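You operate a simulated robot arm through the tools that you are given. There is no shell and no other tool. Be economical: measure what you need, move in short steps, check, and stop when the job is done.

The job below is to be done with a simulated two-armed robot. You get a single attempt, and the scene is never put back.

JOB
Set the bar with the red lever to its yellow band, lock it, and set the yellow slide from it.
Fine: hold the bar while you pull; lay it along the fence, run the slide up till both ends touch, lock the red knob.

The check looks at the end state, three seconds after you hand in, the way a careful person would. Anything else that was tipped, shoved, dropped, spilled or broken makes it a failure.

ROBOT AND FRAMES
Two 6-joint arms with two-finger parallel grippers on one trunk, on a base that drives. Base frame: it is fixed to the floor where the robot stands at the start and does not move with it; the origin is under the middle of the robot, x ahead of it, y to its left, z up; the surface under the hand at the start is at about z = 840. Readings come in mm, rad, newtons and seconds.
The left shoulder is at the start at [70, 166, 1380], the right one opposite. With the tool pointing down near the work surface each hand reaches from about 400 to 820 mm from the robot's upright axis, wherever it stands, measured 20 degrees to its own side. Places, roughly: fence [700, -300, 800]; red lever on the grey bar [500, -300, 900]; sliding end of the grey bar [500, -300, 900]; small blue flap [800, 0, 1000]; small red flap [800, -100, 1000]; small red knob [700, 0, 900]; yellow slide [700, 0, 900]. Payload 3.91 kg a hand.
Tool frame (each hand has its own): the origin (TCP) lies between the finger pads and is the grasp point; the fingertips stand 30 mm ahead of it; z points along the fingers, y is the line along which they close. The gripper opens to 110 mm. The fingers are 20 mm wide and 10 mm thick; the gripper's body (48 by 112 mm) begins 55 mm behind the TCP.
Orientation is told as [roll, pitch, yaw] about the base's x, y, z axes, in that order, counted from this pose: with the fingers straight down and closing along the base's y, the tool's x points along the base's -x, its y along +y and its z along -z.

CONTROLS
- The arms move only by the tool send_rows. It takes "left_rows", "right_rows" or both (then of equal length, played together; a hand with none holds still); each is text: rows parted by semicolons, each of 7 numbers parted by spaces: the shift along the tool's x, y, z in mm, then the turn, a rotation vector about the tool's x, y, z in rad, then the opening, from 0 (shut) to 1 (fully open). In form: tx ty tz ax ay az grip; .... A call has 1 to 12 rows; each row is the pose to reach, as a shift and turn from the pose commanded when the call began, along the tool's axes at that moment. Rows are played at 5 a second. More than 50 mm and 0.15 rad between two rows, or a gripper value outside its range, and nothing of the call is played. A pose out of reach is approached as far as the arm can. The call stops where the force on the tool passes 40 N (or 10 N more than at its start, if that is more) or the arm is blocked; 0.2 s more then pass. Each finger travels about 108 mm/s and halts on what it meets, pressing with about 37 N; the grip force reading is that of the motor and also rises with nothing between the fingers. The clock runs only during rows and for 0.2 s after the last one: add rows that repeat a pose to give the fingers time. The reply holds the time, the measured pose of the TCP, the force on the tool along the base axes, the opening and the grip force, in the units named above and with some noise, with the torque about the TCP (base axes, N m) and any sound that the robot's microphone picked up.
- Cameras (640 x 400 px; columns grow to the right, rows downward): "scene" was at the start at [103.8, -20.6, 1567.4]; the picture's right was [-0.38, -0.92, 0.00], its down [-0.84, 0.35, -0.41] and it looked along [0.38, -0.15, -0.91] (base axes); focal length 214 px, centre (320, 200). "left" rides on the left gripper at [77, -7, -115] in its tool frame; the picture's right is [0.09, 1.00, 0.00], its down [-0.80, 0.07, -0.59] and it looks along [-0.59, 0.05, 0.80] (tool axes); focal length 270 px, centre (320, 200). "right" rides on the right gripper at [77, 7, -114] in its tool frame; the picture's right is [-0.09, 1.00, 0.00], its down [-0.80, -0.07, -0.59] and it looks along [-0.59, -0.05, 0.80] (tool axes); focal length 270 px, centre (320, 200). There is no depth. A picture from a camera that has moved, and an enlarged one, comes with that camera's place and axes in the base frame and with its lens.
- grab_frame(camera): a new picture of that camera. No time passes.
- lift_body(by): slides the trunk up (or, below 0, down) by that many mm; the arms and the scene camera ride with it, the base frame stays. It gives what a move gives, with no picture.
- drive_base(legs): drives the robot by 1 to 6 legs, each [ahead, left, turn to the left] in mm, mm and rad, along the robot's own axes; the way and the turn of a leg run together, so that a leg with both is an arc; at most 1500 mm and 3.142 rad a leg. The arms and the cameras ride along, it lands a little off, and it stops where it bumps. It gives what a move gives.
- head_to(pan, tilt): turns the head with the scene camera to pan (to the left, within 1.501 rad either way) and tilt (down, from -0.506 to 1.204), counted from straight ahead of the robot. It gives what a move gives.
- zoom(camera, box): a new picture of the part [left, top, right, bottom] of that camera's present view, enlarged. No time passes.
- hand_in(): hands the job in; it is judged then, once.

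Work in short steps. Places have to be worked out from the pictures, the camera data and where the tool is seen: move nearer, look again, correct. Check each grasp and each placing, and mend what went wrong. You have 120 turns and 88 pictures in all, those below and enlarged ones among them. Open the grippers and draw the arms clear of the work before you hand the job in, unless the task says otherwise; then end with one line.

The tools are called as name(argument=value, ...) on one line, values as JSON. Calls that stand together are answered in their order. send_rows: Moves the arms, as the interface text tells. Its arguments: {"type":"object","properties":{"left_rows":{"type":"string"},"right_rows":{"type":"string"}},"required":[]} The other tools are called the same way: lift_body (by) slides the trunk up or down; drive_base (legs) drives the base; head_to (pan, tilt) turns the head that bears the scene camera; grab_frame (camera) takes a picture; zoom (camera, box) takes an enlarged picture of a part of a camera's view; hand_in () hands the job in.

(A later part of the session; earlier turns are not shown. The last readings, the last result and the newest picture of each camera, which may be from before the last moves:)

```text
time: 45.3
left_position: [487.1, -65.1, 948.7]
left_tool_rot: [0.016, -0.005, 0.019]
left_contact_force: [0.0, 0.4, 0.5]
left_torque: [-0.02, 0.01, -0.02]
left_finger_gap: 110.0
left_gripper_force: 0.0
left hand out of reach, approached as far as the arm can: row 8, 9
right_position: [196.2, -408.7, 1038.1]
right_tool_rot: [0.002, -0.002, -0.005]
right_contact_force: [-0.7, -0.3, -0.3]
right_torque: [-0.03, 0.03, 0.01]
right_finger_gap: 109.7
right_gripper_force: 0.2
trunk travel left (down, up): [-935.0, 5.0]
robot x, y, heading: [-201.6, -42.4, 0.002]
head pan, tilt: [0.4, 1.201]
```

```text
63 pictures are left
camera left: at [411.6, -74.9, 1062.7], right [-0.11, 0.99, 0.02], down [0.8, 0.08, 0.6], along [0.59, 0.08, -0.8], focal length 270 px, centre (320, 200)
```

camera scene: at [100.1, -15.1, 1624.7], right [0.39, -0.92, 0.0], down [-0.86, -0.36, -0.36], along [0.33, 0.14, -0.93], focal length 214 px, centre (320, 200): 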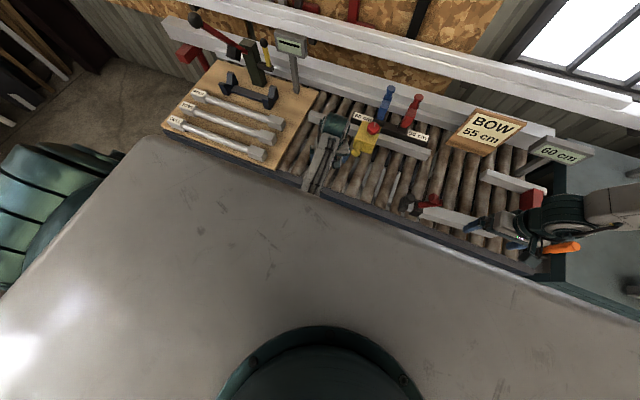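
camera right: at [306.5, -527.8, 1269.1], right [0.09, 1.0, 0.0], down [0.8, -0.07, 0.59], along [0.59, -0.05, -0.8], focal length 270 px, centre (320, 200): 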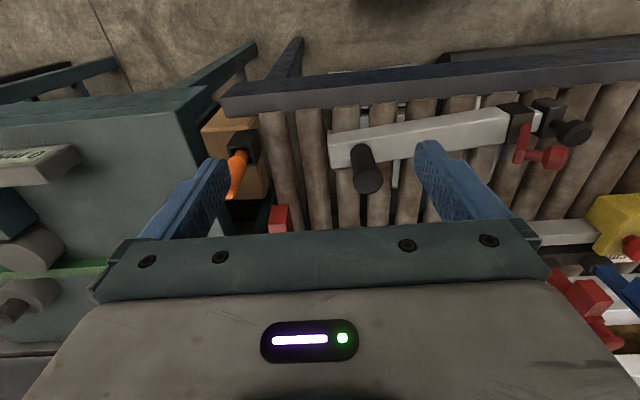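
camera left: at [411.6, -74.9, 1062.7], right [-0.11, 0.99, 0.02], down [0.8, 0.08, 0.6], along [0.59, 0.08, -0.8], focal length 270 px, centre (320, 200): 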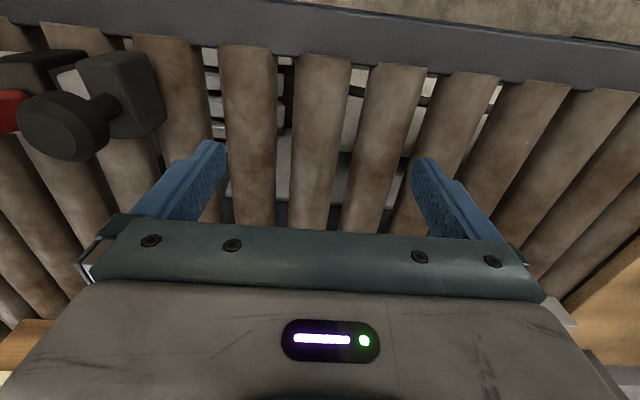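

The left arm reaches well inward when stretched: knob side seen clearly. Now I reconfigure the right arm by lowering it to hang beside the robot, like the left began.

send_rows(right_rows="20 -5 40 0 0 0 1; 40 -10 80 0 0 0 1; 60 -15 120 0 0 0 1; 80 -15 160 0 0 0 1; 105 -15 200 0 0 0 1; 130 -15 240 0 0 0 1; 155 -15 280 0 0 0 1; 180 -15 320 0 0 0 1; 205 -15 360 0 0 0 1; 230 -10 400 0 0 0 1; 255 -5 440 0 0 0 1; 280 0 480 0 0 0 1")

head_to(pan=-1.2, tilt=0.9)

grab_frame(camera="scene")

```text
time: 47.9
left_position: [490.1, -63.7, 948.4]
left_tool_rot: [0.017, -0.005, 0.019]
left_contact_force: [0.6, 0.4, 0.0]
left_torque: [-0.01, 0.01, 0.03]
left_finger_gap: 110.2
left_gripper_force: 0.0
right_position: [6.6, -510.2, 944.8]
right_tool_rot: [0.003, -0.004, -0.003]
right_contact_force: [0.4, 0.2, -0.6]
right_torque: [0.02, -0.01, 0.01]
right_finger_gap: 110.3
right_gripper_force: 0.0
right hand out of reach, approached as far as the arm can: row 1, 2, 3, 4, 5, 6, 7, 8, 9, 10, 11, 12
trunk travel left (down, up): [-935.0, 5.0]
robot x, y, heading: [-205.9, -38.2, 0.005]
head pan, tilt: [0.4, 1.201]
```

```text
time: 49.6
left_position: [488.7, -64.8, 949.9]
left_tool_rot: [0.016, -0.006, 0.018]
left_contact_force: [-1.0, -0.2, 0.7]
left_torque: [0.02, -0.02, -0.03]
left_finger_gap: 110.1
left_gripper_force: 0.1
right_position: [6.7, -510.9, 945.5]
right_tool_rot: [0.0, -0.002, -0.006]
right_contact_force: [-0.1, -0.7, -0.4]
right_torque: [0.0, 0.03, -0.04]
right_finger_gap: 110.1
right_gripper_force: 0.1
trunk travel left (down, up): [-935.0, 5.0]
robot x, y, heading: [-202.4, -41.1, 0.006]
head pan, tilt: [-1.201, 0.901]
```

```text
62 pictures are left
camera scene: at [-126.6, -107.5, 1644.5], right [-0.93, -0.36, 0.0], down [-0.28, 0.73, -0.62], along [0.23, -0.58, -0.78], focal length 214 px, centre (320, 200)
```

scene: 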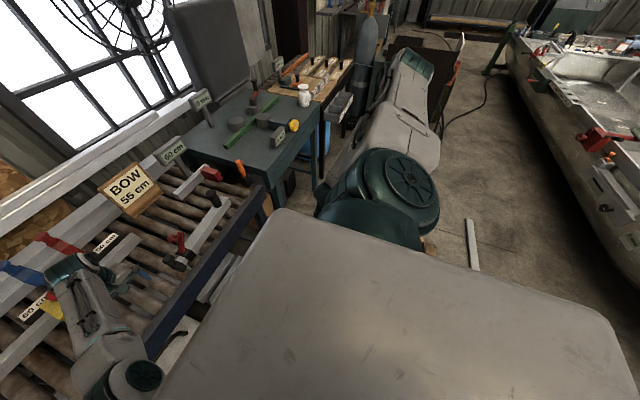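

The right forearm hangs straight above the hand, which looks like a wrist singularity. I tilt the hand so that the fingers point inward to free it.

send_rows(right_rows="0 0 0 -0.1 0 0 1; 0 0 0 -0.2 0 0 1; 0 0 0 -0.3 0 0 1; 0 0 0 -0.4 0 0 1; 0 0 0 -0.5 0 0 1; 0 0 0 -0.6 0 0 1; 0 0 0 -0.6 0 0 1")

send_rows(right_rows="0 20 30 0 0 0 1; 0 40 60 0 0 0 1; 0 60 90 0 0 0 1; 0 60 90 0 0 0 1")

grab_frame(camera="scene")

```text
time: 51.2
left_position: [489.8, -65.3, 948.2]
left_tool_rot: [0.016, -0.004, 0.019]
left_contact_force: [-0.3, 0.1, 0.2]
left_torque: [-0.03, 0.05, -0.01]
left_finger_gap: 110.3
left_gripper_force: 0.1
right_position: [51.5, -437.5, 969.8]
right_tool_rot: [0.533, 0.006, -0.013]
right_contact_force: [0.2, 0.1, 0.2]
right_torque: [0.0, 0.0, -0.02]
right_finger_gap: 110.0
right_gripper_force: 0.0
right hand out of reach, approached as far as the arm can: row 1, 2, 3, 4, 5, 6, 7
trunk travel left (down, up): [-935.0, 5.0]
robot x, y, heading: [-203.2, -37.4, -0.0]
head pan, tilt: [-1.201, 0.901]
```

```text
time: 52.2
left_position: [488.6, -65.7, 949.2]
left_tool_rot: [0.018, -0.007, 0.018]
left_contact_force: [0.0, 0.9, 0.2]
left_torque: [0.01, -0.03, 0.0]
left_finger_gap: 110.0
left_gripper_force: 0.0
right_position: [52.1, -339.4, 920.1]
right_tool_rot: [0.533, 0.005, -0.014]
right_contact_force: [0.0, 0.0, -0.1]
right_torque: [0.02, -0.02, 0.01]
right_finger_gap: 110.0
right_gripper_force: 0.1
trunk travel left (down, up): [-935.0, 5.0]
robot x, y, heading: [-202.5, -37.3, 0.0]
head pan, tilt: [-1.201, 0.901]
```

```text
61 pictures are left
camera scene: at [-126.9, -108.6, 1644.5], right [-0.93, -0.36, 0.0], down [-0.28, 0.73, -0.62], along [0.23, -0.58, -0.78], focal length 214 px, centre (320, 200)
```

scene: 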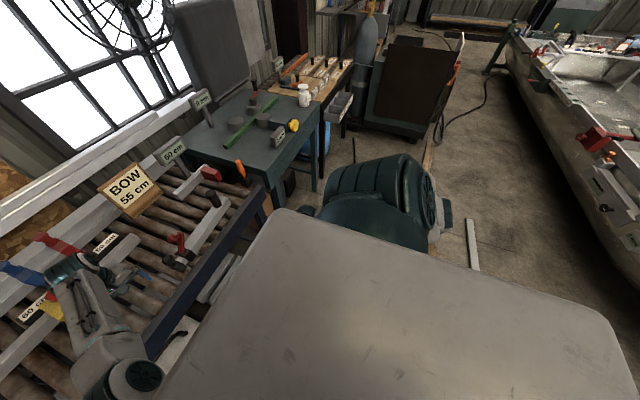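

The elbow flipped down; the right arm is free now. I bring it ahead while righting the tool.

send_rows(right_rows="-30 0 0 0.08 0 0 1; -60 0 0 0.16 0 0 1; -90 0 0 0.24 0 0 1; -120 0 0 0.32 0 0 1; -150 0 0 0.4 0 0 1; -180 0 0 0.48 0 0 1; -200 0 0 0.53 0 0 1; -200 0 0 0.53 0 0 1")

grab_frame(camera="scene")

```text
time: 54.0
left_position: [489.0, -65.2, 948.6]
left_tool_rot: [0.015, -0.004, 0.018]
left_contact_force: [-0.2, 0.6, 0.2]
left_torque: [-0.03, 0.0, -0.01]
left_finger_gap: 109.9
left_gripper_force: 0.1
right_position: [237.0, -359.2, 935.1]
right_tool_rot: [0.013, 0.002, -0.05]
right_contact_force: [0.0, -0.3, -0.3]
right_torque: [0.01, -0.01, -0.01]
right_finger_gap: 110.0
right_gripper_force: 0.1
right hand out of reach, approached as far as the arm can: row 6, 7, 8
trunk travel left (down, up): [-935.0, 5.0]
robot x, y, heading: [-205.5, -38.5, 0.002]
head pan, tilt: [-1.201, 0.901]
```

```text
60 pictures are left
camera scene: at [-126.4, -107.4, 1644.5], right [-0.93, -0.36, 0.0], down [-0.28, 0.73, -0.62], along [0.23, -0.58, -0.78], focal length 214 px, centre (320, 200)
```

scene: 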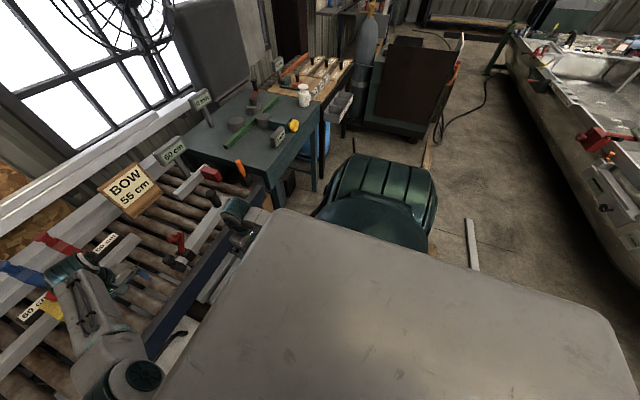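

The right arm now mirrors the left. I retract the left hand to x≈390, in front of the bar, and then drive 260 mm right.

send_rows(left_rows="0 40 0 0 0 0 1; 30 80 0 0 0 0 1; 65 110 0 0 0 0 1; 100 110 0 0 0 0 1; 100 110 0 0 0 0 1")

drive_base(legs=[[0, -260, 0]])

head_to(pan=0.0, tilt=0.8)

grab_frame(camera="left")

grab_frame(camera="scene")

```text
time: 55.4
left_position: [444.9, 76.8, 1013.4]
left_tool_rot: [0.068, -0.136, 0.033]
left_contact_force: [0.1, 0.1, -0.4]
left_torque: [0.02, -0.01, -0.02]
left_finger_gap: 110.0
left_gripper_force: 0.0
right_position: [236.8, -358.9, 935.1]
right_tool_rot: [0.012, 0.001, -0.049]
right_contact_force: [0.9, -0.4, -0.4]
right_torque: [0.01, -0.01, 0.0]
right_finger_gap: 110.1
right_gripper_force: 0.0
trunk travel left (down, up): [-935.0, 5.0]
robot x, y, heading: [-209.6, -39.7, 0.001]
head pan, tilt: [-1.201, 0.901]
stopped in row 5 (left hand): the arm was blocked; the commanded pose is now the measured one
```

```text
time: 57.2
left_position: [445.3, -184.0, 1012.4]
left_tool_rot: [0.066, -0.134, 0.029]
left_contact_force: [0.3, 0.1, 0.0]
left_torque: [-0.02, 0.02, 0.01]
left_finger_gap: 110.0
left_gripper_force: 0.2
right_position: [236.9, -619.4, 935.5]
right_tool_rot: [0.009, 0.001, -0.054]
right_contact_force: [0.5, 0.0, -0.5]
right_torque: [-0.05, 0.05, 0.0]
right_finger_gap: 109.9
right_gripper_force: 0.0
trunk travel left (down, up): [-935.0, 5.0]
robot x, y, heading: [-201.0, -297.7, 0.0]
head pan, tilt: [-1.201, 0.901]
```

```text
time: 58.6
left_position: [445.1, -185.3, 1012.5]
left_tool_rot: [0.07, -0.134, 0.029]
left_contact_force: [0.2, -0.4, -0.5]
left_torque: [-0.03, -0.02, -0.06]
left_finger_gap: 110.0
left_gripper_force: 0.1
right_position: [236.5, -621.3, 934.5]
right_tool_rot: [0.014, -0.001, -0.055]
right_contact_force: [1.0, 1.1, 0.0]
right_torque: [0.01, -0.02, 0.0]
right_finger_gap: 110.1
right_gripper_force: 0.0
trunk travel left (down, up): [-935.0, 5.0]
robot x, y, heading: [-206.4, -299.4, 0.001]
head pan, tilt: [0.0, 0.799]
```

```text
59 pictures are left
camera left: at [354.8, -202.3, 1115.2], right [-0.13, 0.99, 0.06], down [0.71, 0.05, 0.7], along [0.69, 0.13, -0.71], focal length 270 px, centre (320, 200)
```

left: 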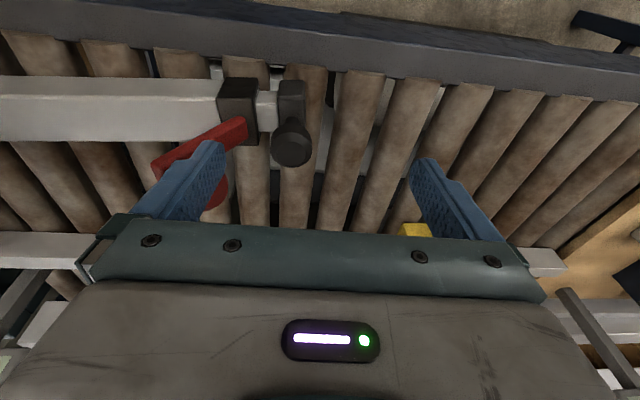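

```text
58 pictures are left
camera scene: at [-73.4, -298.3, 1652.4], right [0.0, -1.0, 0.0], down [-0.72, 0.0, -0.7], along [0.7, 0.0, -0.72], focal length 214 px, centre (320, 200)
```

scene: 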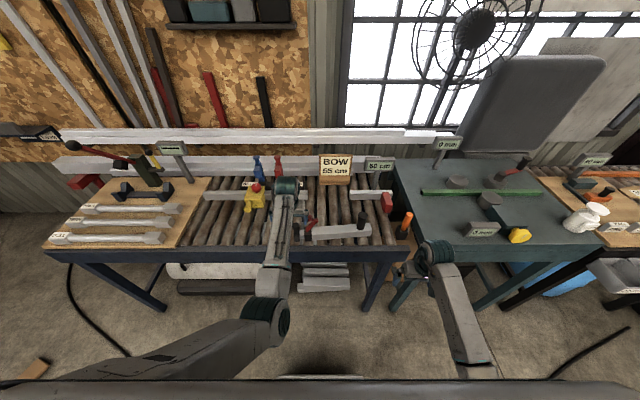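

Good configuration. I zoom the left view on the lever and knob.

zoom(camera="left", box=[120, 60, 360, 210])

zoom(camera="scene", box=[290, 180, 410, 255])

```text
2.67 times, centred on (240, 135) of left
camera zoom: at [354.8, -202.3, 1115.2], right [-0.13, 0.99, 0.06], down [0.71, 0.05, 0.7], along [0.69, 0.13, -0.71], focal length 721 px, centre (533, 373)
```

zoom: 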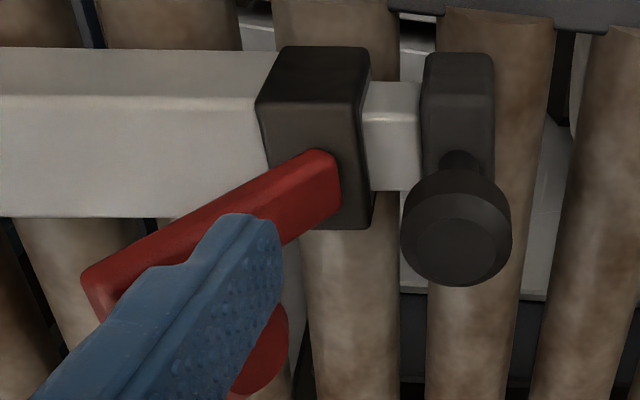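

```text
5.33 times, centred on (350, 218) of scene
camera zoom: at [-73.4, -298.3, 1652.4], right [0.0, -1.0, 0.0], down [-0.72, 0.0, -0.7], along [0.7, 0.0, -0.72], focal length 1144 px, centre (160, 107)
```

zoom: 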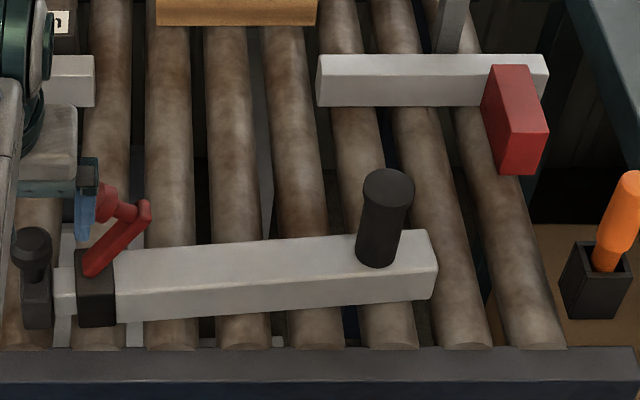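

Lever: hinged at the box around (484,-243,895), with its arm rising 58° toward -y to about (491,-289,963). It is raised, so unlocked. The right hand now goes to in front of the handle.

send_rows(right_rows="-30 20 0 0 0 -0.03 1; -60 40 -3 0 0 -0.05 1; -90 60 -6 0 0 -0.05 1; -120 80 -10 0 0 -0.05 1; -145 105 -15 0 0 -0.05 1; -165 135 -15 0 0 -0.05 1; -165 135 -15 0 0 -0.05 1")

grab_frame(camera="right")

```text
time: 60.2
left_position: [445.5, -185.0, 1013.3]
left_tool_rot: [0.068, -0.133, 0.031]
left_contact_force: [0.3, -0.8, 0.3]
left_torque: [0.03, 0.02, 0.0]
left_finger_gap: 109.9
left_gripper_force: 0.1
right_position: [368.5, -580.4, 989.8]
right_tool_rot: [0.122, 0.002, -0.083]
right_contact_force: [0.6, -0.8, 0.3]
right_torque: [-0.02, 0.02, -0.03]
right_finger_gap: 110.0
right_gripper_force: 0.1
right hand out of reach, approached as far as the arm can: row 1, 2, 3, 4, 5, 6, 7
trunk travel left (down, up): [-935.0, 5.0]
robot x, y, heading: [-202.6, -299.4, -0.003]
head pan, tilt: [0.0, 0.799]
```

```text
55 pictures are left
camera right: at [290.9, -581.3, 1103.0], right [0.17, 0.98, 0.12], down [0.79, -0.21, 0.58], along [0.59, 0.0, -0.81], focal length 270 px, centre (320, 200)
```

right: 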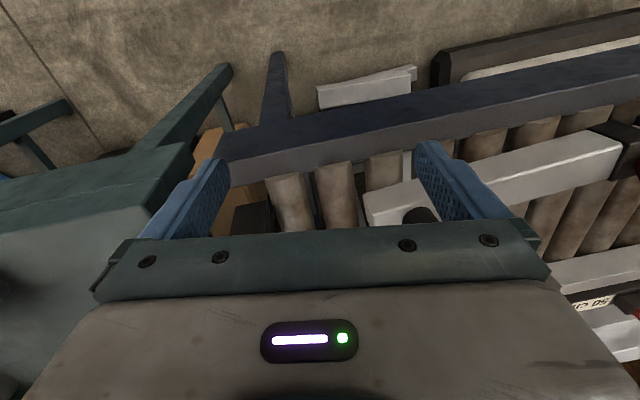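

send_rows(right_rows="-20 20 0 0.03 0 -0.02 1; -40 40 0 0.06 0 -0.04 1; -55 65 0 0.09 0 -0.06 1; -65 95 0 0.12 0 -0.08 1; -65 95 0 0.12 0 -0.08 1")

grab_frame(camera="right")

```text
time: 61.5
left_position: [445.0, -185.4, 1013.6]
left_tool_rot: [0.068, -0.135, 0.03]
left_contact_force: [-0.4, 0.6, 0.5]
left_torque: [0.02, 0.01, 0.01]
left_finger_gap: 110.0
left_gripper_force: 0.0
right_position: [400.8, -578.0, 1037.0]
right_tool_rot: [0.128, -0.001, -0.075]
right_contact_force: [0.0, 0.8, 0.9]
right_torque: [0.0, -0.01, 0.01]
right_finger_gap: 110.0
right_gripper_force: 0.1
right hand out of reach, approached as far as the arm can: row 1, 2, 3, 4, 5
trunk travel left (down, up): [-935.0, 5.0]
robot x, y, heading: [-204.0, -297.4, -0.003]
head pan, tilt: [0.0, 0.799]
```

```text
54 pictures are left
camera right: at [323.3, -579.3, 1151.4], right [0.16, 0.98, 0.13], down [0.79, -0.21, 0.58], along [0.6, 0.01, -0.8], focal length 270 px, centre (320, 200)
```

right: 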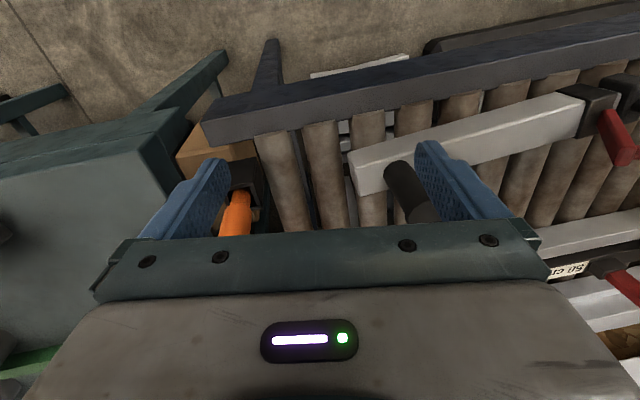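

The right wrist is limited toward positive yaw, mirroring the left. I give it negative yaw, then move ahead and inward.

send_rows(right_rows="0 0 0 0.03 0 0.1 1; 0 0 0 0.06 0 0.2 1; -10 0 0 0.09 0 0.3 1; -20 0 10 0.12 0 0.35 1; -20 0 20 0.12 0 0.35 1; -20 0 20 0.12 0 0.35 1")

send_rows(right_rows="-25 15 0 0 0 0 1; -40 40 0 0 0 0 1; -40 75 0 0 0 0 1; -40 75 0 0 0 0 1")

```text
time: 62.9
left_position: [445.8, -184.3, 1012.7]
left_tool_rot: [0.069, -0.134, 0.03]
left_contact_force: [0.1, 0.0, -0.5]
left_torque: [0.05, 0.03, 0.01]
left_finger_gap: 110.0
left_gripper_force: 0.0
right_position: [398.9, -626.1, 1026.2]
right_tool_rot: [0.053, 0.037, -0.426]
right_contact_force: [-0.2, 0.5, 0.0]
right_torque: [0.03, 0.0, -0.02]
right_finger_gap: 110.0
right_gripper_force: 0.1
right hand out of reach, approached as far as the arm can: row 1, 2, 3, 4, 5, 6
trunk travel left (down, up): [-935.0, 5.0]
robot x, y, heading: [-201.0, -298.7, -0.003]
head pan, tilt: [0.0, 0.799]
```

```text
time: 63.9
left_position: [447.0, -185.9, 1011.7]
left_tool_rot: [0.067, -0.134, 0.031]
left_contact_force: [-0.4, 0.0, -0.7]
left_torque: [-0.01, -0.02, -0.02]
left_finger_gap: 109.7
left_gripper_force: 0.1
right_position: [448.5, -609.6, 1037.3]
right_tool_rot: [0.102, 0.052, -0.421]
right_contact_force: [-0.2, 0.0, -0.5]
right_torque: [0.01, 0.0, 0.01]
right_finger_gap: 110.1
right_gripper_force: 0.1
right hand out of reach, approached as far as the arm can: row 1, 2, 3, 4
trunk travel left (down, up): [-935.0, 5.0]
robot x, y, heading: [-202.2, -302.1, 0.002]
head pan, tilt: [0.0, 0.799]
```

head_to(pan=-0.5, tilt=0.9)

grab_frame(camera="scene")

```text
time: 64.8
left_position: [445.8, -186.1, 1012.2]
left_tool_rot: [0.069, -0.135, 0.03]
left_contact_force: [-0.8, 0.4, 0.2]
left_torque: [0.02, -0.01, 0.0]
left_finger_gap: 110.0
left_gripper_force: 0.1
right_position: [449.3, -608.8, 1037.7]
right_tool_rot: [0.1, 0.049, -0.421]
right_contact_force: [-0.9, 0.8, -0.3]
right_torque: [-0.03, 0.01, 0.01]
right_finger_gap: 110.0
right_gripper_force: 0.1
trunk travel left (down, up): [-935.0, 5.0]
robot x, y, heading: [-204.0, -304.8, -0.005]
head pan, tilt: [-0.499, 0.901]
```

```text
53 pictures are left
camera scene: at [-87.7, -333.6, 1644.5], right [-0.48, -0.88, 0.0], down [-0.69, 0.38, -0.62], along [0.54, -0.3, -0.78], focal length 214 px, centre (320, 200)
```

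scene: 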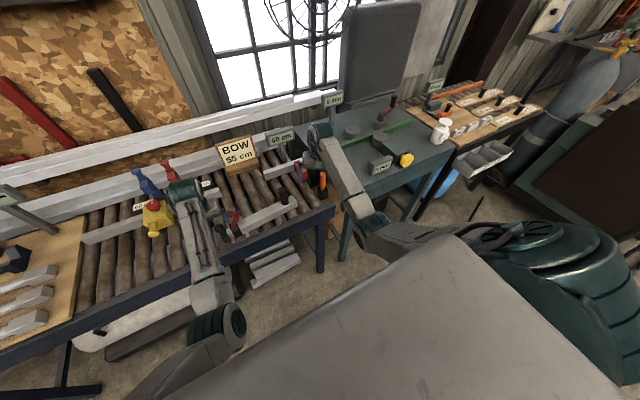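

Both arms have the same elbow pose; the limit is the upper height, which rises with reach. I lower the right hand, right its tilt and then go inward.

send_rows(right_rows="0 0 20 0 0 0 0.6; 0 0 45 0.03 -0.02 -0.1 0.6; 0 0 70 0.06 -0.04 -0.2 0.6; 0 0 75 0.1 -0.05 -0.3 0.6; 0 0 75 0.1 -0.05 -0.4 0.6; 0 0 75 0.1 -0.05 -0.4 0.6")

send_rows(right_rows="0 25 0 0 0 0 0.6; 0 50 0 0 0 0 0.6; 0 75 0 0 0 0 0.6; 0 75 0 0 0 0 0.6")

```text
time: 66.2
left_position: [447.2, -184.0, 1011.7]
left_tool_rot: [0.069, -0.134, 0.03]
left_contact_force: [1.1, -0.3, -0.6]
left_torque: [-0.01, 0.01, 0.01]
left_finger_gap: 110.1
left_gripper_force: 0.1
right_position: [413.1, -638.5, 981.3]
right_tool_rot: [0.067, -0.017, -0.155]
right_contact_force: [0.3, 0.0, 0.1]
right_torque: [-0.01, 0.0, 0.0]
right_finger_gap: 66.0
right_gripper_force: 0.1
right hand out of reach, approached as far as the arm can: row 2, 3, 4, 5, 6
trunk travel left (down, up): [-935.0, 5.0]
robot x, y, heading: [-202.9, -299.3, 0.003]
head pan, tilt: [-0.499, 0.901]
```

```text
time: 67.2
left_position: [445.2, -184.5, 1012.3]
left_tool_rot: [0.068, -0.135, 0.03]
left_contact_force: [0.3, -0.2, 0.2]
left_torque: [0.02, 0.01, 0.01]
left_finger_gap: 110.0
left_gripper_force: 0.0
right_position: [413.7, -604.6, 994.4]
right_tool_rot: [0.109, -0.015, -0.155]
right_contact_force: [0.5, -0.8, -0.4]
right_torque: [0.0, 0.0, -0.01]
right_finger_gap: 65.9
right_gripper_force: 0.0
right hand out of reach, approached as far as the arm can: row 1, 2, 3, 4
trunk travel left (down, up): [-935.0, 5.0]
robot x, y, heading: [-204.5, -299.3, -0.003]
head pan, tilt: [-0.499, 0.901]
```

The right arm resists inward unless its fingers point inward. The handle is a cylinder, so a lean about the closing axis is acceptable: I lean it inward and test moving in.

send_rows(right_rows="0 0 0 -0.1 0 0 0.6; 0 0 0 -0.2 0 0 0.6; 0 0 0 -0.3 0 0 0.6; 0 0 0 -0.4 0 0 0.6; 0 0 0 -0.4 0 0 0.6")

send_rows(right_rows="0 20 10 0 0 0 0.6; 0 40 20 0 0 0 0.6; 0 60 30 0 0 0 0.6; 0 80 40 0 0 0 0.6; 0 80 40 0 0 0 0.6")

```text
time: 68.4
left_position: [445.3, -184.6, 1012.6]
left_tool_rot: [0.066, -0.134, 0.029]
left_contact_force: [-0.3, -0.4, 0.4]
left_torque: [0.02, 0.01, -0.03]
left_finger_gap: 110.0
left_gripper_force: 0.1
right_position: [412.0, -604.6, 992.7]
right_tool_rot: [0.468, -0.017, -0.156]
right_contact_force: [-0.3, 0.6, 1.2]
right_torque: [0.0, 0.01, 0.04]
right_finger_gap: 66.0
right_gripper_force: 0.0
trunk travel left (down, up): [-935.0, 5.0]
robot x, y, heading: [-201.2, -300.1, 0.006]
head pan, tilt: [-0.499, 0.901]
```

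```text
time: 69.6
left_position: [445.4, -185.7, 1011.9]
left_tool_rot: [0.068, -0.134, 0.029]
left_contact_force: [0.6, -0.5, -0.1]
left_torque: [-0.01, 0.02, 0.01]
left_finger_gap: 109.9
left_gripper_force: 0.0
right_position: [425.8, -512.7, 994.0]
right_tool_rot: [0.469, -0.018, -0.155]
right_contact_force: [0.9, -0.5, 0.1]
right_torque: [0.0, 0.02, 0.02]
right_finger_gap: 66.1
right_gripper_force: 0.1
trunk travel left (down, up): [-935.0, 5.0]
robot x, y, heading: [-208.3, -305.2, -0.001]
head pan, tilt: [-0.499, 0.901]
```

That works. Now I spin the hand about its own axis so the fingers close along x.

send_rows(right_rows="0 0 0 0 0 -0.14 0.6; 0 0 0 0 0 -0.28 0.6; 0 0 0 0 0 -0.42 0.6; 0 0 0 0 0 -0.56 0.6; 0 0 0 0 0 -0.7 0.6; 0 0 0 0 0 -0.84 0.6; 0 0 0 0 0 -0.98 0.6; 0 0 0 0 0 -1.12 0.6; 0 0 0 0 0 -1.26 0.6; 0 0 0 0 0 -1.4 0.6; 0 0 0 0 0 -1.4 0.6")

grab_frame(camera="right")

```text
time: 72.0
left_position: [445.1, -184.6, 1012.3]
left_tool_rot: [0.07, -0.134, 0.028]
left_contact_force: [-0.1, 0.7, 0.4]
left_torque: [0.0, -0.02, 0.02]
left_finger_gap: 110.1
left_gripper_force: 0.1
right_position: [419.6, -511.4, 1003.8]
right_tool_rot: [0.465, -0.075, -0.038]
right_contact_force: [-1.0, -0.1, -0.3]
right_torque: [-0.01, 0.01, 0.01]
right_finger_gap: 66.0
right_gripper_force: 0.0
right hand out of reach, approached as far as the arm can: row 1, 2, 3, 4, 5, 6, 7, 8, 9, 10, 11
trunk travel left (down, up): [-935.0, 5.0]
robot x, y, heading: [-202.4, -305.4, -0.003]
head pan, tilt: [-0.499, 0.901]
```

```text
52 pictures are left
camera right: at [332.4, -552.6, 1102.2], right [0.09, 0.89, 0.45], down [0.75, -0.36, 0.56], along [0.66, 0.29, -0.69], focal length 270 px, centre (320, 200)
```

right: 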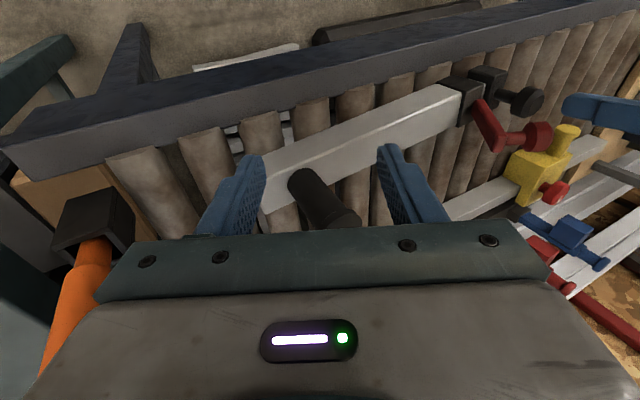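

It is at the wrist stop in that direction. I spin the other way.

send_rows(right_rows="0 0 0 0 0 0.14 0.6; 0 0 0 0 0 0.28 0.6; 0 0 0 0 0 0.42 0.6; 0 0 0 0 0 0.56 0.6; 0 0 0 0 0 0.7 0.6; 0 0 0 0 0 0.84 0.6; 0 0 0 0 0 0.98 0.6; 0 0 0 0 0 1.12 0.6; 0 0 0 0 0 1.26 0.6; 0 0 0 0 0 1.4 0.6; 0 0 0 0 0 1.5 0.6; 0 0 0 0 0 1.5 0.6")

grab_frame(camera="right")

```text
time: 74.6
left_position: [445.3, -184.6, 1011.7]
left_tool_rot: [0.067, -0.134, 0.03]
left_contact_force: [-0.4, 0.1, 0.5]
left_torque: [-0.03, 0.02, -0.01]
left_finger_gap: 110.0
left_gripper_force: 0.0
right_position: [419.7, -510.6, 1003.6]
right_tool_rot: [0.12, 0.455, -1.496]
right_contact_force: [-0.3, 0.3, -0.9]
right_torque: [0.01, 0.01, -0.03]
right_finger_gap: 66.2
right_gripper_force: 0.1
trunk travel left (down, up): [-935.0, 5.0]
robot x, y, heading: [-204.2, -301.5, -0.002]
head pan, tilt: [-0.499, 0.901]
```

```text
51 pictures are left
camera right: at [410.7, -492.8, 1139.5], right [1.0, -0.06, 0.07], down [-0.07, -0.98, 0.17], along [0.06, -0.17, -0.98], focal length 270 px, centre (320, 200)
```

right: 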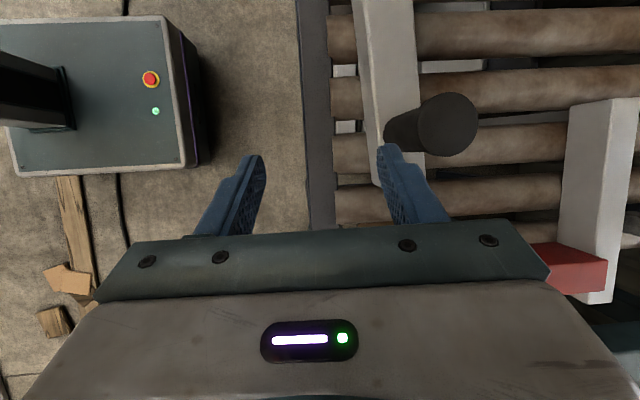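

The fingers now close along x. I try to take out the lean.

send_rows(right_rows="0 0 0 0 -0.12 0 0.6; 0 0 0 0 -0.24 0 0.6; 0 0 0 0 -0.36 0 0.6; 0 0 0 0 -0.45 0 0.6; 0 0 0 0 -0.45 0 0.6")

```text
time: 75.8
left_position: [446.1, -184.7, 1013.2]
left_tool_rot: [0.068, -0.132, 0.03]
left_contact_force: [0.3, 0.6, -0.5]
left_torque: [-0.05, 0.0, -0.05]
left_finger_gap: 109.6
left_gripper_force: 0.0
right_position: [418.2, -515.5, 1002.8]
right_tool_rot: [0.111, 0.227, -1.521]
right_contact_force: [0.2, 0.1, -0.7]
right_torque: [-0.02, 0.03, -0.01]
right_finger_gap: 66.0
right_gripper_force: 0.1
right hand out of reach, approached as far as the arm can: row 2, 3, 4, 5
trunk travel left (down, up): [-935.0, 5.0]
robot x, y, heading: [-203.1, -300.8, -0.004]
head pan, tilt: [-0.499, 0.901]
```

A 0.23 rad lean remains, which is fine. I go to the outer side of the handle at (503,-545), removing the small forward tilt and opening fully.

send_rows(right_rows="-12 28 0 0.03 0 0 1; -24 56 1 0.07 0 0 1; -33 84 2 0.1 0 0 1; -33 84 2 0.1 0 0 1")

grab_frame(camera="right")

```text
time: 76.8
left_position: [445.5, -185.5, 1013.4]
left_tool_rot: [0.068, -0.134, 0.028]
left_contact_force: [-0.1, -0.2, -0.4]
left_torque: [0.01, 0.0, 0.02]
left_finger_gap: 110.0
left_gripper_force: 0.0
right_position: [503.0, -546.2, 1004.3]
right_tool_rot: [0.013, 0.227, -1.523]
right_contact_force: [-1.2, 0.2, 0.4]
right_torque: [-0.02, 0.01, 0.02]
right_finger_gap: 110.2
right_gripper_force: 0.1
trunk travel left (down, up): [-935.0, 5.0]
robot x, y, heading: [-203.6, -297.9, -0.001]
head pan, tilt: [-0.499, 0.901]
```

```text
50 pictures are left
camera right: at [505.9, -496.5, 1132.4], right [1.0, -0.04, -0.01], down [-0.03, -0.92, 0.4], along [-0.02, -0.4, -0.92], focal length 270 px, centre (320, 200)
```

right: 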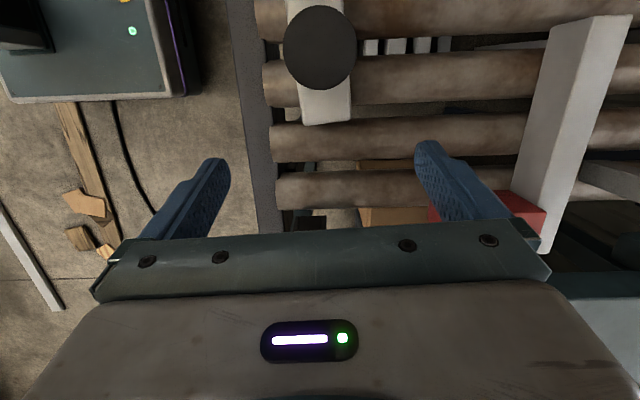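

Handle top is confirmed at (505,-479). I lower the hand beside it and reduce the lean.

send_rows(right_rows="-3 0 15 0 -0.05 0 1; -7 0 30 0 -0.1 0 1; -10 0 45 0 -0.15 0 1; -13 0 58 0 -0.2 0 1; -13 0 58 0 -0.2 0 1")

```text
time: 78.0
left_position: [444.7, -185.8, 1012.1]
left_tool_rot: [0.07, -0.132, 0.031]
left_contact_force: [-0.2, 0.2, -0.5]
left_torque: [-0.01, -0.01, 0.01]
left_finger_gap: 109.9
left_gripper_force: 0.0
right_position: [476.5, -613.9, 950.5]
right_tool_rot: [0.038, 0.143, -1.522]
right_contact_force: [-1.2, -0.3, -0.3]
right_torque: [-0.01, 0.0, -0.01]
right_finger_gap: 110.1
right_gripper_force: 0.0
right hand out of reach, approached as far as the arm can: row 1, 2, 3, 4, 5
trunk travel left (down, up): [-935.0, 5.0]
robot x, y, heading: [-203.2, -299.6, -0.002]
head pan, tilt: [-0.499, 0.901]
```

Less lean pushes it outward, so I restore the lean to about 0.35 and come back toward the handle.

send_rows(right_rows="10 8 0 0 0.05 0 1; 20 16 0 0 0.1 0 1; 35 24 3 0 0.15 0 1; 55 31 8 0 0.2 0 1; 55 31 8 0 0.2 0 1")

grab_frame(camera="right")

```text
time: 79.2
left_position: [445.0, -184.2, 1012.0]
left_tool_rot: [0.07, -0.136, 0.029]
left_contact_force: [0.3, 0.2, -0.4]
left_torque: [-0.02, -0.02, 0.02]
left_finger_gap: 110.0
left_gripper_force: 0.1
right_position: [505.3, -557.3, 953.6]
right_tool_rot: [0.036, 0.343, -1.513]
right_contact_force: [0.7, 0.0, -0.3]
right_torque: [0.03, 0.01, 0.0]
right_finger_gap: 110.3
right_gripper_force: 0.1
trunk travel left (down, up): [-935.0, 5.0]
robot x, y, heading: [-200.0, -300.2, -0.0]
head pan, tilt: [-0.499, 0.901]
```

```text
49 pictures are left
camera right: at [505.9, -524.0, 1086.8], right [1.0, -0.04, 0.01], down [-0.04, -0.96, 0.29], along [-0.01, -0.29, -0.96], focal length 270 px, centre (320, 200)
```

right: 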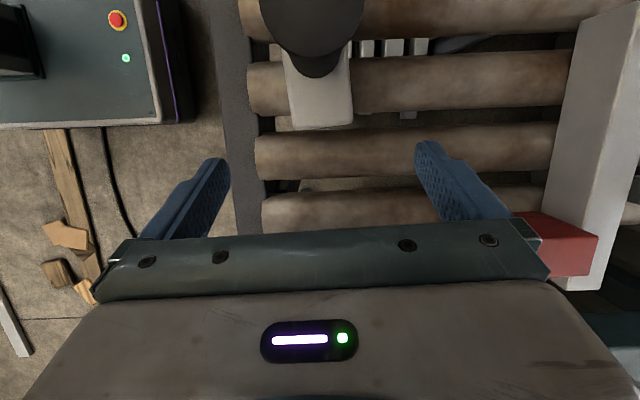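

I slide in along +y so that the handle comes between the fingers.

send_rows(right_rows="18 1 9 0 0 0 1; 35 2 18 0 0 0 1; 53 3 27 0 0 0 1; 70 3 36 0 0 0 1; 70 3 36 0 0 0 1")

grab_frame(camera="right")

```text
time: 80.4
left_position: [445.4, -184.3, 1013.0]
left_tool_rot: [0.067, -0.134, 0.029]
left_contact_force: [0.2, 0.4, 0.1]
left_torque: [0.01, 0.02, -0.01]
left_finger_gap: 109.8
left_gripper_force: 0.1
right_position: [504.1, -480.3, 943.4]
right_tool_rot: [0.036, 0.342, -1.513]
right_contact_force: [-0.3, 0.2, -0.3]
right_torque: [0.01, 0.03, 0.0]
right_finger_gap: 110.1
right_gripper_force: 0.0
trunk travel left (down, up): [-935.0, 5.0]
robot x, y, heading: [-201.1, -297.1, -0.001]
head pan, tilt: [-0.499, 0.901]
```

```text
48 pictures are left
camera right: at [504.3, -445.4, 1076.9], right [1.0, -0.04, 0.0], down [-0.04, -0.96, 0.29], along [-0.01, -0.29, -0.96], focal length 270 px, centre (320, 200)
```

right: 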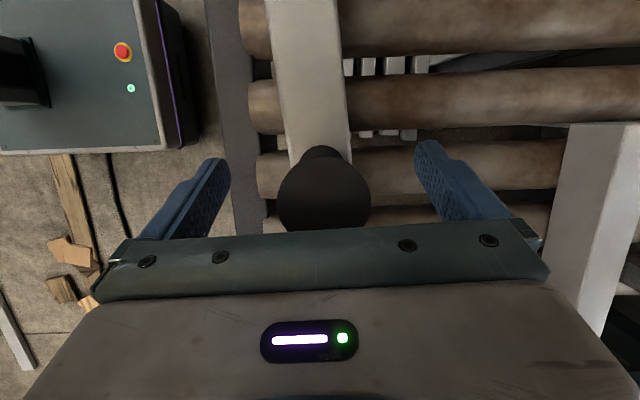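

The handle is centred between the fingers. I close.

send_rows(right_rows="0 0 0 0 0 0 0.7; 0 0 0 0 0 0 0.4; 0 0 0 0 0 0 0.1; 0 0 0 0 0 0 0; 0 0 0 0 0 0 0")

grab_frame(camera="left")

```text
time: 81.6
left_position: [444.9, -184.9, 1013.9]
left_tool_rot: [0.068, -0.135, 0.028]
left_contact_force: [-0.4, -0.1, 0.3]
left_torque: [-0.01, -0.01, 0.02]
left_finger_gap: 110.1
left_gripper_force: 0.1
right_position: [503.1, -479.8, 943.4]
right_tool_rot: [0.036, 0.343, -1.513]
right_contact_force: [-3.1, 1.0, 2.4]
right_torque: [0.22, 0.53, 0.24]
right_finger_gap: 35.6
right_gripper_force: 36.9
trunk travel left (down, up): [-935.0, 5.0]
robot x, y, heading: [-201.3, -298.9, -0.005]
head pan, tilt: [-0.499, 0.901]
```

```text
47 pictures are left
camera left: at [354.0, -201.8, 1115.5], right [-0.13, 0.99, 0.06], down [0.71, 0.05, 0.7], along [0.69, 0.13, -0.71], focal length 270 px, centre (320, 200)
```

left: 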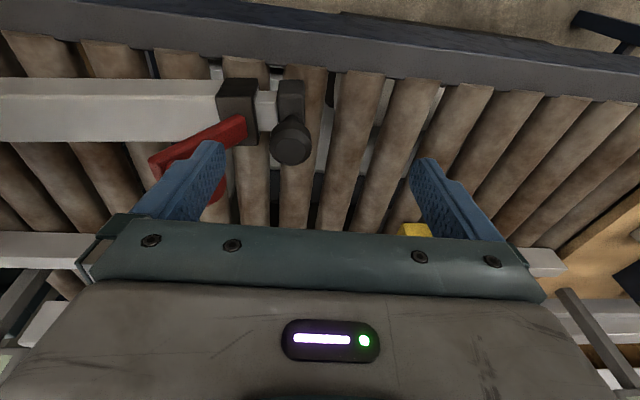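

The handle is held (35.6 mm). I narrow the left gripper and straighten it above the knob at (479,-199).

send_rows(left_rows="0 0 0 0 0 0 0.7; 0 0 0 0 0 0 0.5; 0 0 0 0.02 0.03 0 0.5; -12 -5 4 0.04 0.07 0.01 0.5; -23 -10 8 0.06 0.11 0.02 0.5; -34 -14 10 0.07 0.134 0.03 0.5; -34 -14 10 0.07 0.134 0.03 0.5")

grab_frame(camera="left")

```text
time: 83.2
left_position: [479.7, -197.9, 1006.1]
left_tool_rot: [-0.002, -0.001, 0.004]
left_contact_force: [-0.6, 0.7, -0.2]
left_torque: [-0.05, -0.01, 0.01]
left_finger_gap: 55.2
left_gripper_force: 0.0
right_position: [503.1, -479.8, 943.0]
right_tool_rot: [0.038, 0.341, -1.514]
right_contact_force: [-2.8, 1.0, 2.2]
right_torque: [-0.21, 0.43, 0.1]
right_finger_gap: 35.8
right_gripper_force: 37.3
trunk travel left (down, up): [-935.0, 5.0]
robot x, y, heading: [-198.7, -296.2, -0.002]
head pan, tilt: [-0.499, 0.901]
```

```text
46 pictures are left
camera left: at [403.4, -204.8, 1121.3], right [-0.09, 1.0, 0.0], down [0.8, 0.07, 0.59], along [0.59, 0.05, -0.8], focal length 270 px, centre (320, 200)
```

left: 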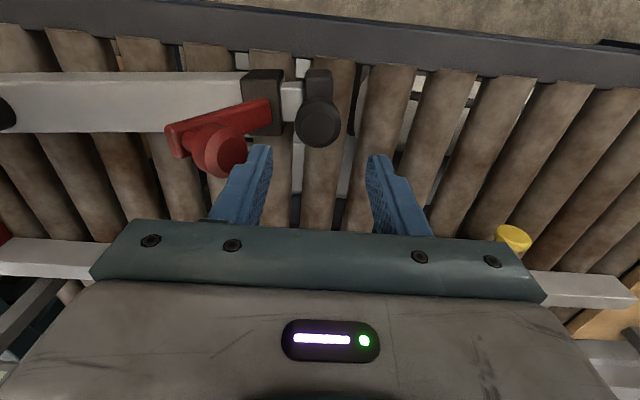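

The knob is between the finger lines and the lever ball is at (483,-260,975), with about 10 mm clearance. I lower slowly to TCP z≈944.

send_rows(left_rows="2 -1 15 0 0 0 0.5; 4 -2 30 0 0 0 0.5; 5 -2 45 0 0 0 0.5; 5 -2 55 0 0 0 0.5; 5 -2 62 0 0 0 0.5; 5 -2 62 0 0 0 0.5")

grab_frame(camera="left")

```text
time: 84.6
left_position: [476.3, -199.4, 945.3]
left_tool_rot: [-0.003, -0.001, 0.005]
left_contact_force: [1.5, -0.1, -0.7]
left_torque: [-0.03, 0.02, -0.02]
left_finger_gap: 55.2
left_gripper_force: 0.2
right_position: [503.0, -479.3, 944.2]
right_tool_rot: [0.039, 0.342, -1.513]
right_contact_force: [-0.9, 0.5, 2.0]
right_torque: [-0.3, 0.3, 0.01]
right_finger_gap: 35.5
right_gripper_force: 37.6
trunk travel left (down, up): [-935.0, 5.0]
robot x, y, heading: [-204.2, -300.3, -0.006]
head pan, tilt: [-0.499, 0.901]
```

```text
45 pictures are left
camera left: at [399.0, -206.8, 1059.4], right [-0.09, 1.0, 0.0], down [0.8, 0.07, 0.59], along [0.59, 0.05, -0.8], focal length 270 px, centre (320, 200)
```

left: 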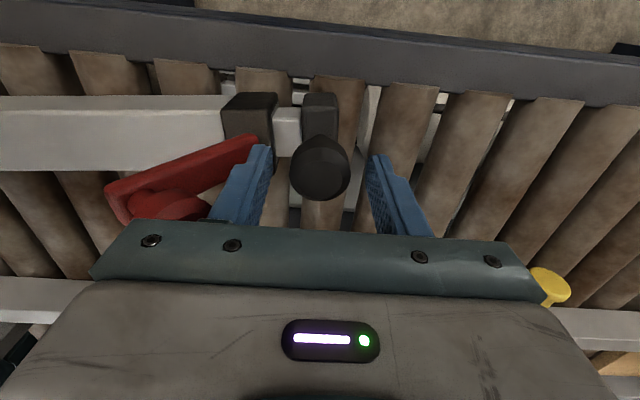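

The knob lies between the fingers. I close the left gripper.

send_rows(left_rows="0 0 0 0 0 0 0.35; 0 0 0 0 0 0 0.2; 0 0 0 0 0 0 0; 0 0 0 0 0 0 0")

zoom(camera="left", box=[200, 80, 440, 230])

```text
time: 85.6
left_position: [475.7, -199.3, 946.1]
left_tool_rot: [-0.001, -0.001, 0.002]
left_contact_force: [-2.0, 0.9, 0.3]
left_torque: [0.52, -0.15, -0.09]
left_finger_gap: 33.2
left_gripper_force: 36.8
right_position: [502.8, -479.1, 944.7]
right_tool_rot: [0.038, 0.342, -1.515]
right_contact_force: [1.2, -0.4, 2.9]
right_torque: [-0.24, 0.49, 0.1]
right_finger_gap: 35.7
right_gripper_force: 36.6
trunk travel left (down, up): [-935.0, 5.0]
robot x, y, heading: [-203.2, -297.1, -0.001]
head pan, tilt: [-0.499, 0.901]
```

```text
2.67 times, centred on (320, 155) of left
camera zoom: at [399.1, -206.9, 1059.4], right [-0.09, 1.0, 0.0], down [0.8, 0.07, 0.59], along [0.59, 0.05, -0.8], focal length 721 px, centre (320, 320)
```

zoom: 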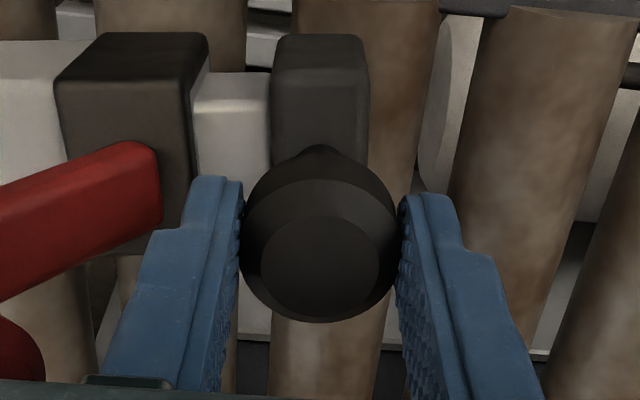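

Gripped at 33 mm. I pull along the bar's axis (-0.096, 0.995) by 45 mm and look at the rod.

send_rows(left_rows="0.6 6 0 0 0 0 0; 1.3 13 0 0 0 0 0; 2.2 22 0 0 0 0 0; 3.2 33 0 0 0 0 0; 4.3 45 0 0 0 0 0; 4.3 45 0 0 0 0 0")

grab_frame(camera="left")

```text
time: 87.0
left_position: [471.9, -153.3, 944.9]
left_tool_rot: [0.0, 0.0, 0.004]
left_contact_force: [-1.9, -5.8, -0.1]
left_torque: [0.35, 0.17, -0.2]
left_finger_gap: 33.2
left_gripper_force: 36.8
right_position: [502.5, -478.9, 943.9]
right_tool_rot: [0.039, 0.342, -1.513]
right_contact_force: [-0.7, 7.0, 2.8]
right_torque: [0.44, 0.38, -0.09]
right_finger_gap: 35.9
right_gripper_force: 36.8
trunk travel left (down, up): [-935.0, 5.0]
robot x, y, heading: [-203.6, -299.3, -0.001]
head pan, tilt: [-0.499, 0.901]
```

```text
43 pictures are left
camera left: at [395.2, -160.8, 1059.5], right [-0.09, 1.0, 0.0], down [0.8, 0.07, 0.59], along [0.59, 0.05, -0.8], focal length 270 px, centre (320, 200)
```

left: 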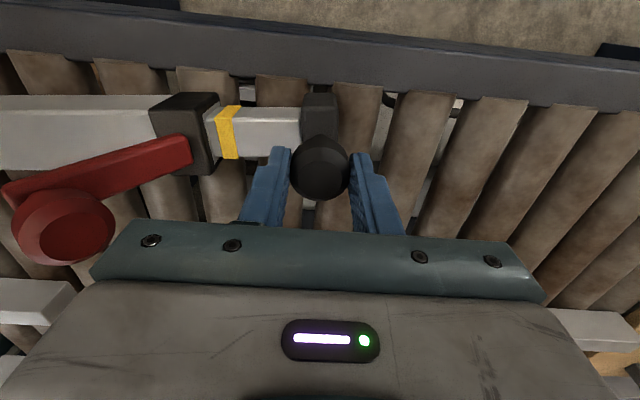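

The yellow band has already emerged. I zoom in on it.

zoom(camera="left", box=[140, 80, 300, 180])

zoom(camera="scene", box=[170, 170, 330, 270])

```text
4.00 times, centred on (220, 130) of left
camera zoom: at [395.2, -160.8, 1059.5], right [-0.09, 1.0, 0.0], down [0.8, 0.07, 0.59], along [0.59, 0.05, -0.8], focal length 1081 px, centre (720, 480)
```

zoom: 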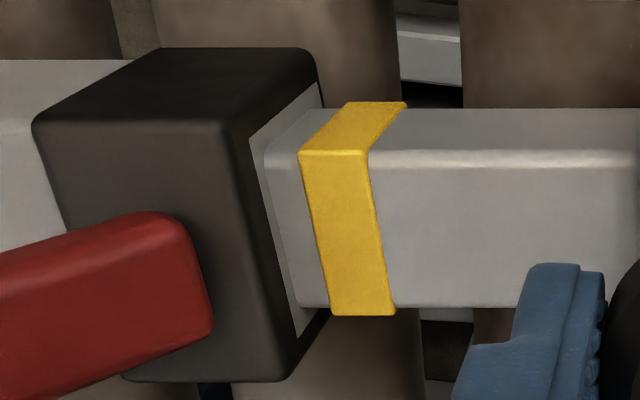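

```text
4.00 times, centred on (250, 220) of scene
camera zoom: at [-88.7, -333.6, 1644.5], right [-0.48, -0.88, 0.0], down [-0.69, 0.38, -0.62], along [0.55, -0.3, -0.78], focal length 858 px, centre (600, 120)
```

zoom: 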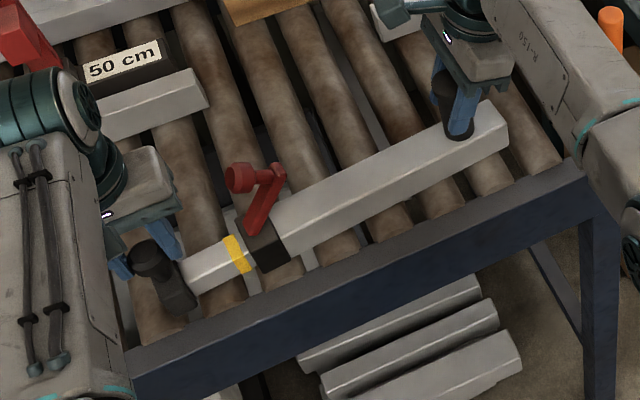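

The band is about 12 mm wide and roughly 5 mm beyond the mouth. I push back 8 mm and look again.

send_rows(left_rows="-0.3 -3 0 0 0 0 0; -0.5 -6 0 0 0 0 0; -0.8 -8 0 0 0 0 0; -0.8 -8 0 0 0 0 0")

zoom(camera="left", box=[140, 80, 300, 180])

```text
time: 88.0
left_position: [473.8, -162.5, 945.1]
left_tool_rot: [0.0, -0.001, 0.002]
left_contact_force: [0.5, 7.2, 1.1]
left_torque: [0.76, -0.5, 0.09]
left_finger_gap: 33.0
left_gripper_force: 37.3
right_position: [503.2, -480.7, 944.5]
right_tool_rot: [0.036, 0.34, -1.515]
right_contact_force: [1.6, -7.0, 4.2]
right_torque: [-1.33, 0.49, 0.12]
right_finger_gap: 35.8
right_gripper_force: 37.4
trunk travel left (down, up): [-935.0, 5.0]
robot x, y, heading: [-204.2, -300.5, -0.001]
head pan, tilt: [-0.499, 0.901]
```

```text
4.00 times, centred on (220, 130) of left
camera zoom: at [395.7, -169.3, 1059.4], right [-0.09, 1.0, 0.0], down [0.8, 0.07, 0.6], along [0.59, 0.05, -0.8], focal length 1081 px, centre (720, 480)
```

zoom: 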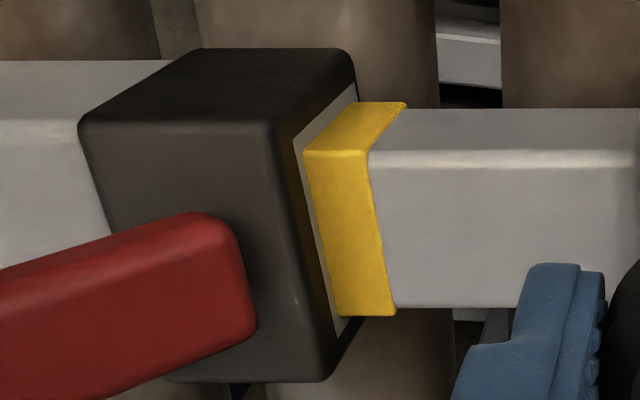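

The band's inner edge is just at the mouth. I go in about 3 mm more so that the mouth lies on the band.

send_rows(left_rows="-0.1 -1.5 0 0 0 0 0; -0.3 -3 0 0 0 0 0; -0.3 -3 0 0 0 0 0")

zoom(camera="left", box=[140, 80, 300, 180])

```text
time: 88.8
left_position: [472.8, -165.1, 944.9]
left_tool_rot: [-0.001, -0.001, 0.004]
left_contact_force: [-1.3, 7.4, 5.1]
left_torque: [0.54, -0.39, -0.26]
left_finger_gap: 33.2
left_gripper_force: 37.0
right_position: [502.5, -481.8, 943.6]
right_tool_rot: [0.038, 0.341, -1.512]
right_contact_force: [4.7, -10.1, 2.5]
right_torque: [-0.93, 0.39, -0.11]
right_finger_gap: 35.5
right_gripper_force: 37.0
trunk travel left (down, up): [-935.0, 5.0]
robot x, y, heading: [-200.3, -296.1, -0.003]
head pan, tilt: [-0.499, 0.901]
```

```text
4.00 times, centred on (220, 130) of left
camera zoom: at [396.0, -173.1, 1059.4], right [-0.09, 1.0, 0.0], down [0.8, 0.07, 0.59], along [0.59, 0.05, -0.8], focal length 1081 px, centre (720, 480)
```

zoom: 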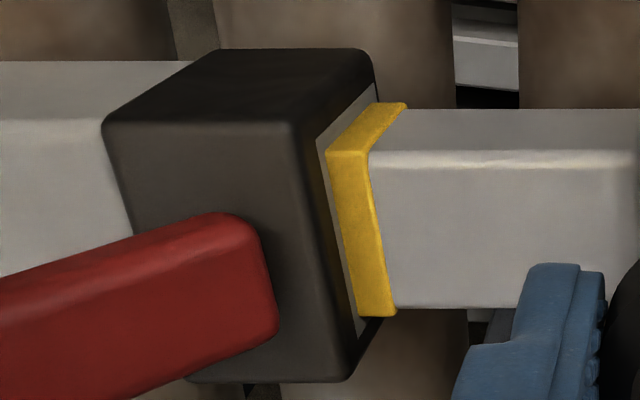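

About 57 % of the band shows, so the mouth is on the band. I release the knob, rise, close the fingers and go to the +y side of the lever ball.

send_rows(left_rows="0 0 0 0 0 0 0.25; 0 0 0 0 0 0 0.5; 0 0 -20 0 0 0 0.5; 0 0 -40 0 0 0 0.5; 0 0 -60 0 0 0 0.2; -5 -25 -60 0 0 0 0; -11 -60 -60 0 0 0 0; -11 -60 -60 0 0 0 0")

grab_frame(camera="left")

```text
time: 90.6
left_position: [482.3, -224.1, 1004.7]
left_tool_rot: [0.001, 0.002, 0.003]
left_contact_force: [0.2, 0.1, -0.5]
left_torque: [0.0, 0.01, 0.0]
left_finger_gap: 0.0
left_gripper_force: 37.3
right_position: [502.9, -480.7, 943.0]
right_tool_rot: [0.036, 0.341, -1.515]
right_contact_force: [-1.0, -0.4, 2.0]
right_torque: [0.31, 0.38, 0.09]
right_finger_gap: 35.5
right_gripper_force: 37.2
trunk travel left (down, up): [-935.0, 5.0]
robot x, y, heading: [-208.0, -299.0, -0.0]
head pan, tilt: [-0.499, 0.901]
```

```text
38 pictures are left
camera left: at [406.7, -231.6, 1119.2], right [-0.09, 1.0, 0.0], down [0.8, 0.07, 0.59], along [0.59, 0.05, -0.8], focal length 270 px, centre (320, 200)
```

left: 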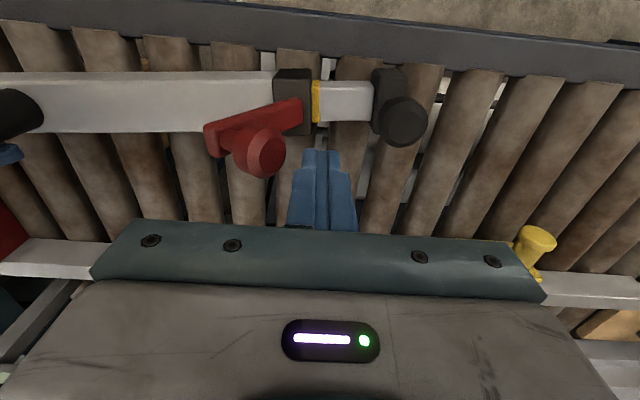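

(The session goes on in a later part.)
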